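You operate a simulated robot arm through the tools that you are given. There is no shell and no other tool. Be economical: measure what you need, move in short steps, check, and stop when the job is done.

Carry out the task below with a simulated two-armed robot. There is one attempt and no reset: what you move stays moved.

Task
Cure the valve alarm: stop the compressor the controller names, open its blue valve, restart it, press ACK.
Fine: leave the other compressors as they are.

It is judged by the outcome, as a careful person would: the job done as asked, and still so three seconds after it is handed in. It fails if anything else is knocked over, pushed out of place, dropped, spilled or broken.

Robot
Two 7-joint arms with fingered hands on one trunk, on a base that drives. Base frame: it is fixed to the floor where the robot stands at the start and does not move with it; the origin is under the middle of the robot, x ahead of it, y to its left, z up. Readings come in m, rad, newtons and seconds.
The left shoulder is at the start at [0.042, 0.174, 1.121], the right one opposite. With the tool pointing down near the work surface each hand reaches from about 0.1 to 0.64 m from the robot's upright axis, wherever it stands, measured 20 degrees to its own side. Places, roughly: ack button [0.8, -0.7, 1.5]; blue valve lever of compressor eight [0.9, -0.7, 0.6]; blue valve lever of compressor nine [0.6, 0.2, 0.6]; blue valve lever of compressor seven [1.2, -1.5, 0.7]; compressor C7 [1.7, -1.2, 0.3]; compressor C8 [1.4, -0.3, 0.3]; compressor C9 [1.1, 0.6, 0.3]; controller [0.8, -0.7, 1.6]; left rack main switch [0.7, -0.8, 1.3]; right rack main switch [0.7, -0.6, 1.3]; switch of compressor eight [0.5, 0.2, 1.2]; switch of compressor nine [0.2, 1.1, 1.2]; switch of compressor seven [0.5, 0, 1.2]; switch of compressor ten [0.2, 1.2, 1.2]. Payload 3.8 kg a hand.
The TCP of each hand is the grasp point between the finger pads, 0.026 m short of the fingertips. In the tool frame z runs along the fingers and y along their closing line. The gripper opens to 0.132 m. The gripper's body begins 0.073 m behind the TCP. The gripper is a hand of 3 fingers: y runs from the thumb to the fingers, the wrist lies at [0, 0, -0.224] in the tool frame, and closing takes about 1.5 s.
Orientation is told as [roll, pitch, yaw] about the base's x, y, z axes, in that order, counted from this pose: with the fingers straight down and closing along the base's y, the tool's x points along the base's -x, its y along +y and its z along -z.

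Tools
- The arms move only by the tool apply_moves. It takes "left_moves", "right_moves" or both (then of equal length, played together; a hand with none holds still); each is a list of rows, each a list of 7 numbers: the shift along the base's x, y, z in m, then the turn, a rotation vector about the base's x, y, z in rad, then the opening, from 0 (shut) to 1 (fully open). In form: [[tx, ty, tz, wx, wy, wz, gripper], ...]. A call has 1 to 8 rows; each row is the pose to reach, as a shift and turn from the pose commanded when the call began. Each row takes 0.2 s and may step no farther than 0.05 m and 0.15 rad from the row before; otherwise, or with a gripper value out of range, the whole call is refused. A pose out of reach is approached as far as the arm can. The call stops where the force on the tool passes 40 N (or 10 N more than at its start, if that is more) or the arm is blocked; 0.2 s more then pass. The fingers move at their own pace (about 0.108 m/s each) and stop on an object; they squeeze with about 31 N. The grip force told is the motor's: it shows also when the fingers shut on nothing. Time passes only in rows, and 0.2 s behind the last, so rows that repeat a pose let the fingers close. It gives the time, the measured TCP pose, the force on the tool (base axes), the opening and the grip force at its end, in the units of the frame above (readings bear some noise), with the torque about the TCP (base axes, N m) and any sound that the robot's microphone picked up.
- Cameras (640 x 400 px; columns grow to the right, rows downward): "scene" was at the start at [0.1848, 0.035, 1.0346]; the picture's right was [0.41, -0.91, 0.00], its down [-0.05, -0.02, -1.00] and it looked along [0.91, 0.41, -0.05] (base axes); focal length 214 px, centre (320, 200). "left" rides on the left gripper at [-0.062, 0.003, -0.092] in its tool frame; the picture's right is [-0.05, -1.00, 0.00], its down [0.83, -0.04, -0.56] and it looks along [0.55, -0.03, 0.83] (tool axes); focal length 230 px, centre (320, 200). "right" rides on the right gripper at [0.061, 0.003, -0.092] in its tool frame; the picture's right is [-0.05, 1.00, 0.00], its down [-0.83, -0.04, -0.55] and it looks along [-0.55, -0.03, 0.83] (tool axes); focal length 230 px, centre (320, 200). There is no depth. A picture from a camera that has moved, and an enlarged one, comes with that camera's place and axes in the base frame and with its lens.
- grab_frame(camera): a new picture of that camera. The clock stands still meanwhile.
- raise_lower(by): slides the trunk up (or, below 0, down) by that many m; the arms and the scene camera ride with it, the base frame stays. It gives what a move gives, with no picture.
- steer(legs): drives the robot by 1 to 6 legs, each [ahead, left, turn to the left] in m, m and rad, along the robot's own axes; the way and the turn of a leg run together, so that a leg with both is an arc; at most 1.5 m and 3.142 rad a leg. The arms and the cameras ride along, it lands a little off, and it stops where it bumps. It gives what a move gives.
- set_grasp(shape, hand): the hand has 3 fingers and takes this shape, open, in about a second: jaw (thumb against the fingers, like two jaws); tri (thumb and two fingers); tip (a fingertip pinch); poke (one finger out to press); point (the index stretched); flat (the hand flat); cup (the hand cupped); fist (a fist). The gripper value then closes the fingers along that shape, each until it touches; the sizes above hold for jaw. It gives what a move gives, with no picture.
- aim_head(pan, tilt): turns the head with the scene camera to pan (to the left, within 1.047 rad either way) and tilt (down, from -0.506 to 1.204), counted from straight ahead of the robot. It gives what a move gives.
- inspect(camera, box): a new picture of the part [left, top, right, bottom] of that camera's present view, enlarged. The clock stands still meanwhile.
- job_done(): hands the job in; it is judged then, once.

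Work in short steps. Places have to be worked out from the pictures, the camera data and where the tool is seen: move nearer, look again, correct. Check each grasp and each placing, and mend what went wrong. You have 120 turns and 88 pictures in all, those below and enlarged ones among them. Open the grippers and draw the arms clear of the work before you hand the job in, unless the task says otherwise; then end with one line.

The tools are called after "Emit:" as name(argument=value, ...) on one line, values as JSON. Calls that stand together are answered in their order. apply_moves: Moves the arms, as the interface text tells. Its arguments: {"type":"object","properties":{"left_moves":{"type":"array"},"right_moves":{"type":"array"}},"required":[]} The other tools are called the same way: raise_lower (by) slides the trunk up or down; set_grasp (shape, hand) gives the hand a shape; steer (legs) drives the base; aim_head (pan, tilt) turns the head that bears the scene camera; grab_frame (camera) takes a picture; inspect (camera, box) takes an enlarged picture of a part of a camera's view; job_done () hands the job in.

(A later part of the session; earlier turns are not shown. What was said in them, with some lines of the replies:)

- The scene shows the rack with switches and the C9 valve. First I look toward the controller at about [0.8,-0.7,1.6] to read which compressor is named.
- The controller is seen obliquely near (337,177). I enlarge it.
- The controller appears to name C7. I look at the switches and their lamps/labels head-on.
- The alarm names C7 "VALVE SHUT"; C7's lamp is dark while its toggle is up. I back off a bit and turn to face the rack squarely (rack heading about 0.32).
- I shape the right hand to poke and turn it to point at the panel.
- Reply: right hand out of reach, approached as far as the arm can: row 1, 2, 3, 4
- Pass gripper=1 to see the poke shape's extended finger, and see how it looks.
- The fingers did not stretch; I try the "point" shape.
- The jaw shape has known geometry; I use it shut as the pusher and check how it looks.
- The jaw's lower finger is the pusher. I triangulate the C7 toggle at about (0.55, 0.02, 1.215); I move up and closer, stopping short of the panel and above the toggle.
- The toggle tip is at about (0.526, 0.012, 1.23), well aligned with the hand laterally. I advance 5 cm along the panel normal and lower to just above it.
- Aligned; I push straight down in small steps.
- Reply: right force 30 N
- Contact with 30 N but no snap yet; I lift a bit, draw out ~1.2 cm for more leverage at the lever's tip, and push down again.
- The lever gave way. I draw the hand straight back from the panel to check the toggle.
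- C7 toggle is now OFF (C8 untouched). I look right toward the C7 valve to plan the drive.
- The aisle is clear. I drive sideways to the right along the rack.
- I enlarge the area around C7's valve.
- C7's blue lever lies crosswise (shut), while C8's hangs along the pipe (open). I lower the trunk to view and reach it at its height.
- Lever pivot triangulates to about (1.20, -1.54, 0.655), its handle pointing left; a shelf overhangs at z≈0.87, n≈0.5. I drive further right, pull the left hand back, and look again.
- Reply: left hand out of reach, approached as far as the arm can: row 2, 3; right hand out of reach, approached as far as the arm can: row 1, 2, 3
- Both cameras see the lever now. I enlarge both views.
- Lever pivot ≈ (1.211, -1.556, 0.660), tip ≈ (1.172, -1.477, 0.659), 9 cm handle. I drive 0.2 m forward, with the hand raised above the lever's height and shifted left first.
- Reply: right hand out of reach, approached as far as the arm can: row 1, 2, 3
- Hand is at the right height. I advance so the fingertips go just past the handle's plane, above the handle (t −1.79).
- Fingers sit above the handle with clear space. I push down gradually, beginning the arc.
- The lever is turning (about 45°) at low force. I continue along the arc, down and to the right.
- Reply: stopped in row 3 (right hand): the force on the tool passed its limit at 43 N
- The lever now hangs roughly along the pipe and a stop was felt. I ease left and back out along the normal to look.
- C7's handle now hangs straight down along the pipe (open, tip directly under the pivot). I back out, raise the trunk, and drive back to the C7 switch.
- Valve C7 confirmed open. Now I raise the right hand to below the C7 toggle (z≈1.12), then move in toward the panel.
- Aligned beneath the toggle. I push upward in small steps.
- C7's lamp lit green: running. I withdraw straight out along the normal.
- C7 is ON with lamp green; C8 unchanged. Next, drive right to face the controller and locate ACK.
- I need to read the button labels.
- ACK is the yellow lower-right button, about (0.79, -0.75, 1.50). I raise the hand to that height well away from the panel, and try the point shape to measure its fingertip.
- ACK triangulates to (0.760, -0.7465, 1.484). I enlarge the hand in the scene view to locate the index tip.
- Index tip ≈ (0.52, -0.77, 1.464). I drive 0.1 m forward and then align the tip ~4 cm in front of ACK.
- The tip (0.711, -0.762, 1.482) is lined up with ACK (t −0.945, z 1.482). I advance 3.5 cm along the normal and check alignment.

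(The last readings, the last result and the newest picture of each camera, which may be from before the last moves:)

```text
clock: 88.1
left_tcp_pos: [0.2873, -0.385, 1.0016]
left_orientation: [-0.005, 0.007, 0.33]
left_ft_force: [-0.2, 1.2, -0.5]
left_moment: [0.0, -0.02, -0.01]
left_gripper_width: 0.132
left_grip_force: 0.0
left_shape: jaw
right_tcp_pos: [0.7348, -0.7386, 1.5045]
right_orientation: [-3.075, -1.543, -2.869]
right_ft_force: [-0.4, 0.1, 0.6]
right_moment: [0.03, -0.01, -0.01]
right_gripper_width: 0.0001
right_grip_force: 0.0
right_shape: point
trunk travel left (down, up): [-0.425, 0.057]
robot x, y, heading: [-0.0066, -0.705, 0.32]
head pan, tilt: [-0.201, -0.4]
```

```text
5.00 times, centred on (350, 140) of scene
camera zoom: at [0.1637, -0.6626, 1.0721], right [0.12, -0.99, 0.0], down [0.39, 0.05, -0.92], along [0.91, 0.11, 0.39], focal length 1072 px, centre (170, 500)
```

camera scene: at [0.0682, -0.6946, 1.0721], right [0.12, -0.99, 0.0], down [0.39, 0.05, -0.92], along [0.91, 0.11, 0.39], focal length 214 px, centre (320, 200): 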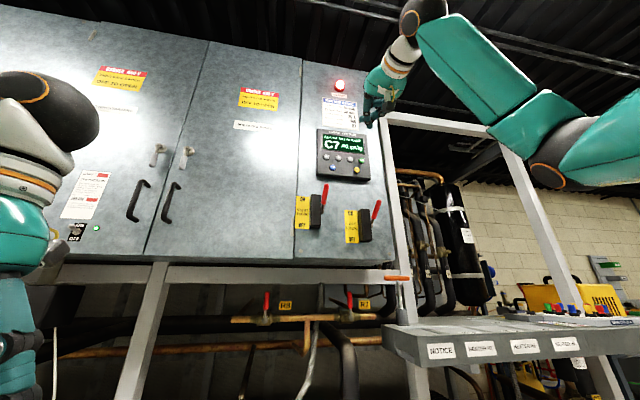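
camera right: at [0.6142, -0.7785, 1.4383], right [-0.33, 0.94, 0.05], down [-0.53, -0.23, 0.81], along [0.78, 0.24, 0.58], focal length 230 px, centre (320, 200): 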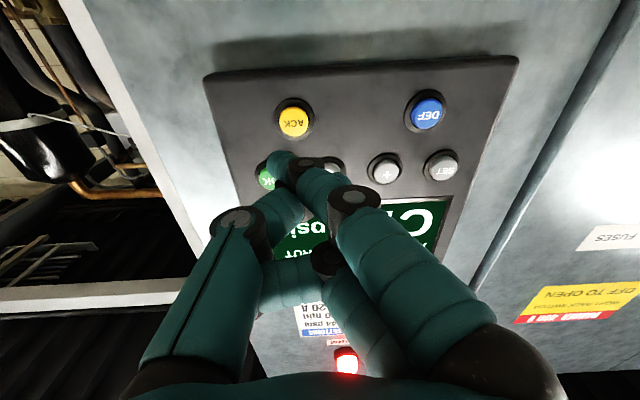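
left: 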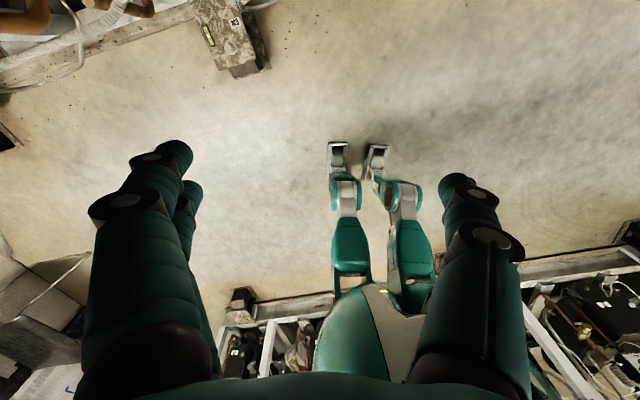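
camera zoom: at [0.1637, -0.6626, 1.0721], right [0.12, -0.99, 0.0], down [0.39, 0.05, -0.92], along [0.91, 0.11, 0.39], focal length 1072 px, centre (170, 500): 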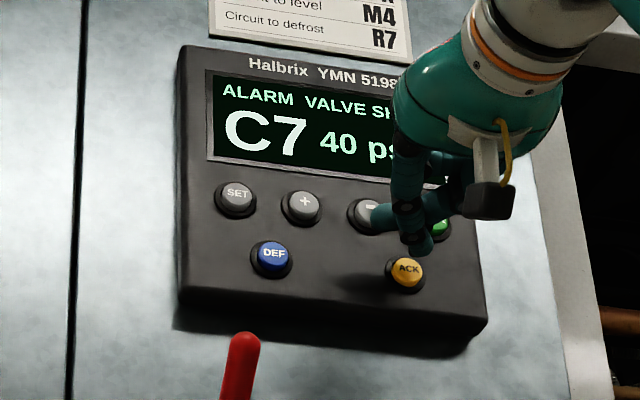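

Index tip is converging on ACK, but there's a teal patch near "−" that I want to identify before pressing.

Emit:
inspect(camera="scene", box=[335, 125, 370, 160])

Emit:
inspect(camera="right", box=[270, 130, 370, 210])

```text
11.43 times, centred on (352, 142) of scene
camera zoom: at [0.1637, -0.6626, 1.0721], right [0.12, -0.99, 0.0], down [0.39, 0.05, -0.92], along [0.91, 0.11, 0.39], focal length 2451 px, centre (-51, 857)
```

zoom: 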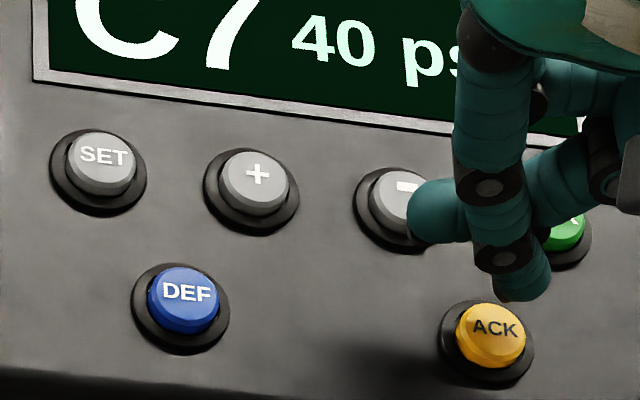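

```text
5.00 times, centred on (320, 170) of right
camera zoom: at [0.6463, -0.7662, 1.4393], right [-0.33, 0.94, 0.05], down [-0.53, -0.23, 0.81], along [0.78, 0.24, 0.58], focal length 1150 px, centre (320, 350)
```

zoom: 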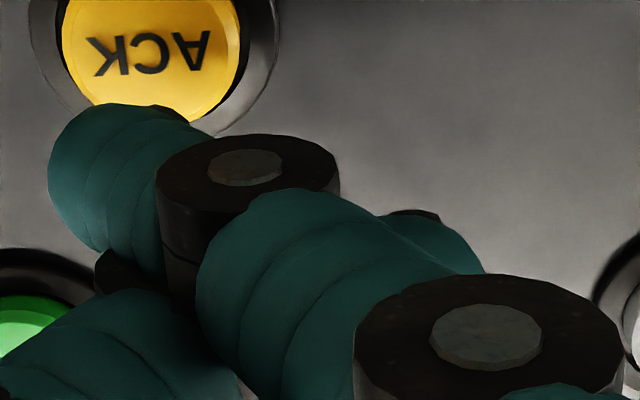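

The teal patch is the thumb tip, just ~1 cm behind the index and close to "−". To be safe I back off 4 cm and tilt the fingers upward by 0.3 rad so the index leads clearly.

Emit:
apply_moves(right_moves=[[-0.019, -0.006, 0, 0, 0, 0, 1], [-0.038, -0.012, 0, 0.0465, -0.1426, 0, 1], [-0.038, -0.012, 0, 0.093, -0.285, 0, 1], [-0.038, -0.012, 0, 0.139, -0.427, 0, 1]])

Emit:
inspect(camera="right", box=[200, 60, 400, 240])

Emit:
inspect(camera="scene", box=[320, 100, 390, 170])

```text
clock: 89.1
left_tcp_pos: [0.2874, -0.3847, 1.0012]
left_orientation: [-0.005, 0.006, 0.329]
left_ft_force: [0.4, -0.1, -0.1]
left_moment: [0.02, -0.03, 0.01]
left_gripper_width: 0.1319
left_grip_force: 0.0
left_shape: jaw
right_tcp_pos: [0.6948, -0.7516, 1.5059]
right_orientation: [-3.115, -1.092, -2.828]
right_ft_force: [0.6, 0.3, 0.2]
right_moment: [0.0, 0.0, 0.0]
right_gripper_width: 0.0001
right_grip_force: 0.1
right_shape: point
trunk travel left (down, up): [-0.425, 0.057]
robot x, y, heading: [-0.0046, -0.7, 0.322]
head pan, tilt: [-0.201, -0.4]
```

```text
2.22 times, centred on (300, 150) of right
camera zoom: at [0.6432, -0.7675, 1.4079], right [-0.35, 0.94, 0.04], down [-0.81, -0.32, 0.48], along [0.46, 0.14, 0.88], focal length 511 px, centre (364, 311)
```

zoom: 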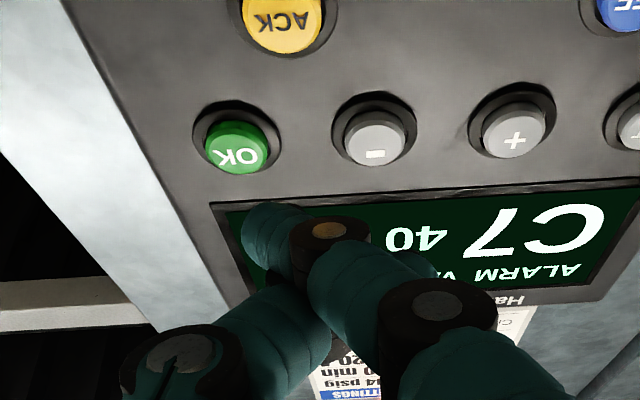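

```text
5.71 times, centred on (355, 135) of scene
camera zoom: at [0.164, -0.6629, 1.072], right [0.12, -0.99, 0.0], down [0.39, 0.05, -0.92], along [0.91, 0.11, 0.39], focal length 1226 px, centre (120, 571)
```

zoom: 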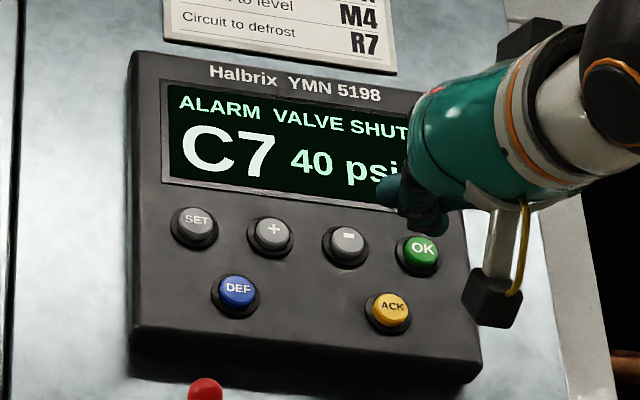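

Index now leads by ~1.7 cm. I advance 3.5 cm with a 5 mm drop and check alignment again.

Emit:
apply_moves(right_moves=[[0.017, 0.0055, -0.003, 0, 0, 0, 1], [0.033, 0.011, -0.005, 0, 0, 0, 1]])

Emit:
inspect(camera="right", box=[200, 60, 400, 240])

Emit:
inspect(camera="scene", box=[335, 125, 375, 165])

```text
clock: 89.7
left_tcp_pos: [0.2875, -0.3842, 1.0015]
left_orientation: [-0.004, 0.008, 0.33]
left_ft_force: [-0.6, 0.0, 0.3]
left_moment: [0.02, -0.01, -0.01]
left_gripper_width: 0.132
left_grip_force: 0.0
left_shape: jaw
right_tcp_pos: [0.7284, -0.738, 1.5017]
right_orientation: [-3.117, -1.094, -2.828]
right_ft_force: [0.3, -0.1, 0.8]
right_moment: [0.01, 0.0, 0.05]
right_gripper_width: 0.0002
right_grip_force: 0.0
right_shape: point
trunk travel left (down, up): [-0.425, 0.057]
robot x, y, heading: [-0.0084, -0.7055, 0.32]
head pan, tilt: [-0.201, -0.4]
```

```text
2.22 times, centred on (300, 150) of right
camera zoom: at [0.6755, -0.7543, 1.4034], right [-0.35, 0.94, 0.03], down [-0.81, -0.32, 0.48], along [0.46, 0.14, 0.88], focal length 511 px, centre (364, 311)
```

zoom: 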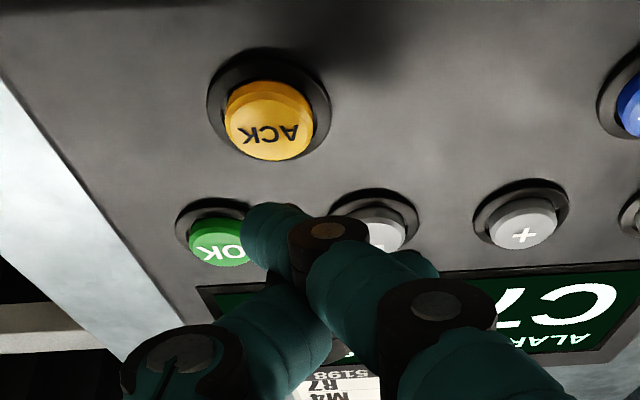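

```text
10.00 times, centred on (355, 145) of scene
camera zoom: at [0.1637, -0.6627, 1.0721], right [0.12, -0.99, 0.0], down [0.39, 0.05, -0.92], along [0.91, 0.11, 0.39], focal length 2145 px, centre (-30, 750)
```

zoom: 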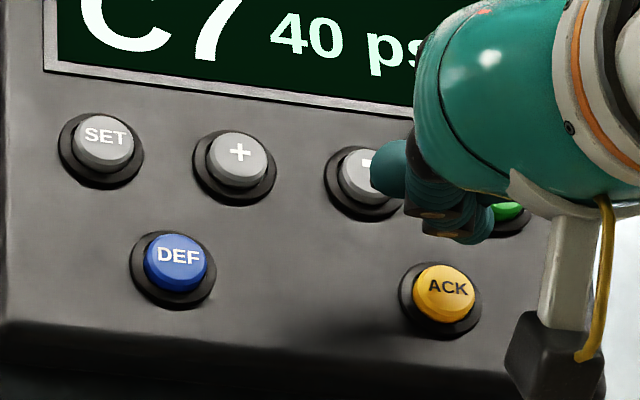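

ACK refined to n≈0.50, z≈1.482; the tip is at n≈0.477, z≈1.488. I lower 6 mm and press in in small steps.

Emit:
apply_moves(right_moves=[[0.0, 0.0, -0.006, 0, 0, 0, 1], [0.01, 0.003, -0.006, 0, 0, 0, 1], [0.017, 0.0055, -0.006, 0, 0, 0, 1], [0.022, 0.007, -0.006, 0, 0, 0, 1]])

Emit:
inspect(camera="scene", box=[335, 125, 375, 165])

Emit:
inspect(camera="right", box=[200, 60, 400, 240])

```text
clock: 90.7
left_tcp_pos: [0.2852, -0.3845, 1.0022]
left_orientation: [-0.005, 0.002, 0.329]
left_ft_force: [0.8, 0.5, 1.2]
left_moment: [0.0, 0.01, 0.04]
left_gripper_width: 0.132
left_grip_force: 0.0
left_shape: jaw
right_tcp_pos: [0.744, -0.7322, 1.4976]
right_orientation: [-3.111, -1.084, -2.827]
right_ft_force: [-14.0, -1.2, -2.4]
right_moment: [-0.03, 0.12, -0.23]
right_gripper_width: 0.0
right_grip_force: 0.0
right_shape: point
trunk travel left (down, up): [-0.425, 0.057]
robot x, y, heading: [-0.0041, -0.6973, 0.321]
head pan, tilt: [-0.201, -0.4]
heard: click
```

```text
10.00 times, centred on (355, 145) of scene
camera zoom: at [0.1611, -0.6631, 1.0727], right [0.12, -0.99, 0.0], down [0.39, 0.05, -0.92], along [0.91, 0.11, 0.39], focal length 2145 px, centre (-30, 750)
```

zoom: 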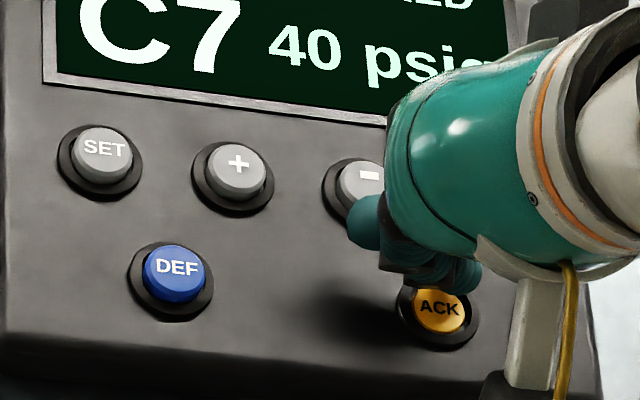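

```text
2.22 times, centred on (300, 150) of right
camera zoom: at [0.6928, -0.7478, 1.4002], right [-0.35, 0.94, 0.03], down [-0.82, -0.33, 0.48], along [0.46, 0.14, 0.88], focal length 511 px, centre (364, 311)
```

zoom: 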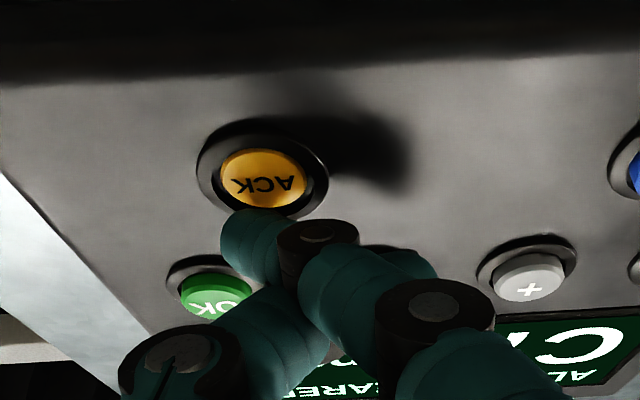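

A click was heard, ACK is depressed, and the display text changed (looks like "…CLEARED"). I back straight off and read the controller.

Emit:
apply_moves(right_moves=[[-0.02, -0.0065, 0, 0, 0, 0, 1], [-0.06, -0.02, 0, 0, 0, 0, 1], [-0.1, -0.033, 0, 0, 0, 0, 1], [-0.14, -0.046, 0, 0, 0, 0, 1], [-0.18, -0.06, 0, 0, 0, 0, 1]])

Emit:
steer(legs=[[-0.25, 0, 0]])

Emit:
grab_frame(camera="scene")

Emit:
inspect(camera="scene", box=[290, 70, 400, 220])

```text
clock: 91.9
left_tcp_pos: [0.2854, -0.3854, 1.0017]
left_orientation: [-0.005, 0.006, 0.33]
left_ft_force: [-0.1, 0.2, 0.3]
left_moment: [0.0, -0.01, 0.03]
left_gripper_width: 0.1322
left_grip_force: 0.1
left_shape: jaw
right_tcp_pos: [0.5682, -0.7938, 1.4939]
right_orientation: [-3.115, -1.092, -2.829]
right_ft_force: [-0.3, -0.2, 0.4]
right_moment: [0.01, 0.01, 0.0]
right_gripper_width: 0.0
right_grip_force: 0.0
right_shape: point
trunk travel left (down, up): [-0.425, 0.057]
robot x, y, heading: [-0.0019, -0.6988, 0.322]
head pan, tilt: [-0.201, -0.4]
```

```text
clock: 93.7
left_tcp_pos: [0.0501, -0.4652, 1.001]
left_orientation: [-0.003, 0.007, 0.324]
left_ft_force: [0.1, -0.1, 0.7]
left_moment: [0.02, -0.02, -0.02]
left_gripper_width: 0.1319
left_grip_force: 0.0
left_shape: jaw
right_tcp_pos: [0.3307, -0.8754, 1.4938]
right_orientation: [-3.118, -1.092, -2.834]
right_ft_force: [-0.2, 0.3, -0.1]
right_moment: [-0.01, 0.01, -0.01]
right_gripper_width: 0.0
right_grip_force: 0.1
right_shape: point
trunk travel left (down, up): [-0.425, 0.057]
robot x, y, heading: [-0.2446, -0.7806, 0.315]
head pan, tilt: [-0.201, -0.4]
```

```text
13 pictures are left
camera scene: at [-0.0745, -0.7427, 1.0722], right [0.12, -0.99, 0.0], down [0.39, 0.05, -0.92], along [0.91, 0.11, 0.39], focal length 214 px, centre (320, 200)
```

scene: 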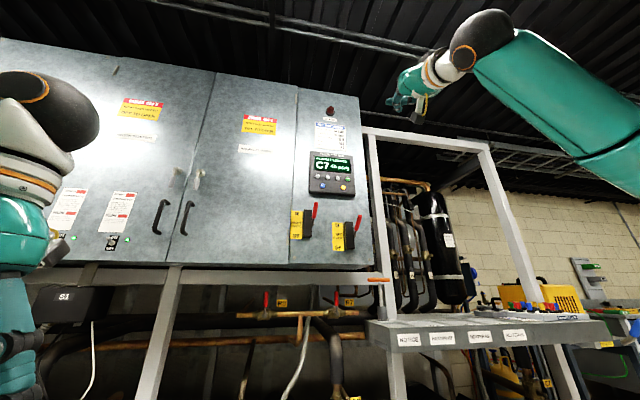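

```text
2.67 times, centred on (345, 145) of scene
camera zoom: at [-0.0745, -0.7427, 1.0722], right [0.12, -0.99, 0.0], down [0.39, 0.05, -0.92], along [0.91, 0.11, 0.39], focal length 572 px, centre (253, 347)
```

zoom: 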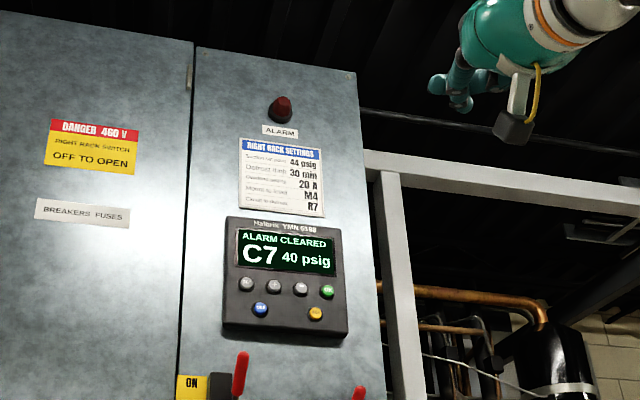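

The controller reads "ALARM CLEARED" and the alarm lamp is dark. I open the right hand (jaw) and check that the C7 and C8 lamps are still green.

Emit:
set_grasp(hand="right", shape="jaw")

Emit:
inspect(camera="scene", box=[40, 180, 160, 260])

```text
clock: 94.6
left_tcp_pos: [0.0507, -0.4652, 1.0017]
left_orientation: [-0.003, 0.007, 0.326]
left_ft_force: [-0.7, 0.2, 0.3]
left_moment: [0.02, 0.0, -0.05]
left_gripper_width: 0.1319
left_grip_force: 0.0
left_shape: jaw
right_tcp_pos: [0.3315, -0.8747, 1.4951]
right_orientation: [-3.116, -1.091, -2.835]
right_ft_force: [-0.7, 0.5, -0.1]
right_moment: [0.02, -0.01, -0.03]
right_gripper_width: 0.0951
right_grip_force: 0.0
right_shape: jaw
trunk travel left (down, up): [-0.425, 0.057]
robot x, y, heading: [-0.2408, -0.7817, 0.316]
head pan, tilt: [-0.201, -0.4]
```

```text
5.00 times, centred on (100, 220) of scene
camera zoom: at [-0.0741, -0.7425, 1.0721], right [0.12, -0.99, 0.0], down [0.39, 0.05, -0.92], along [0.91, 0.11, 0.39], focal length 1072 px, centre (1420, 100)
```

zoom: 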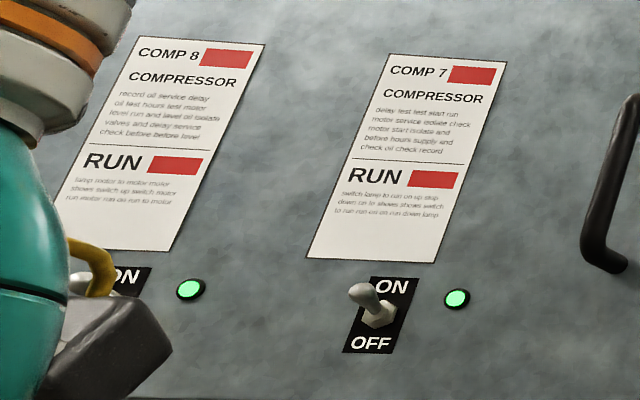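

Both run lamps are green, the alarm is cleared, the hands are open and the arms are clear, so I hand the job in.

Emit:
job_done()

```text
The job is handed in.
```

The valve alarm is cured: I stopped compressor C7, opened its blue valve, restarted it and pressed ACK. The controller now reads "ALARM CLEARED", C7's run lamp is green, and I left the other compressors alone.
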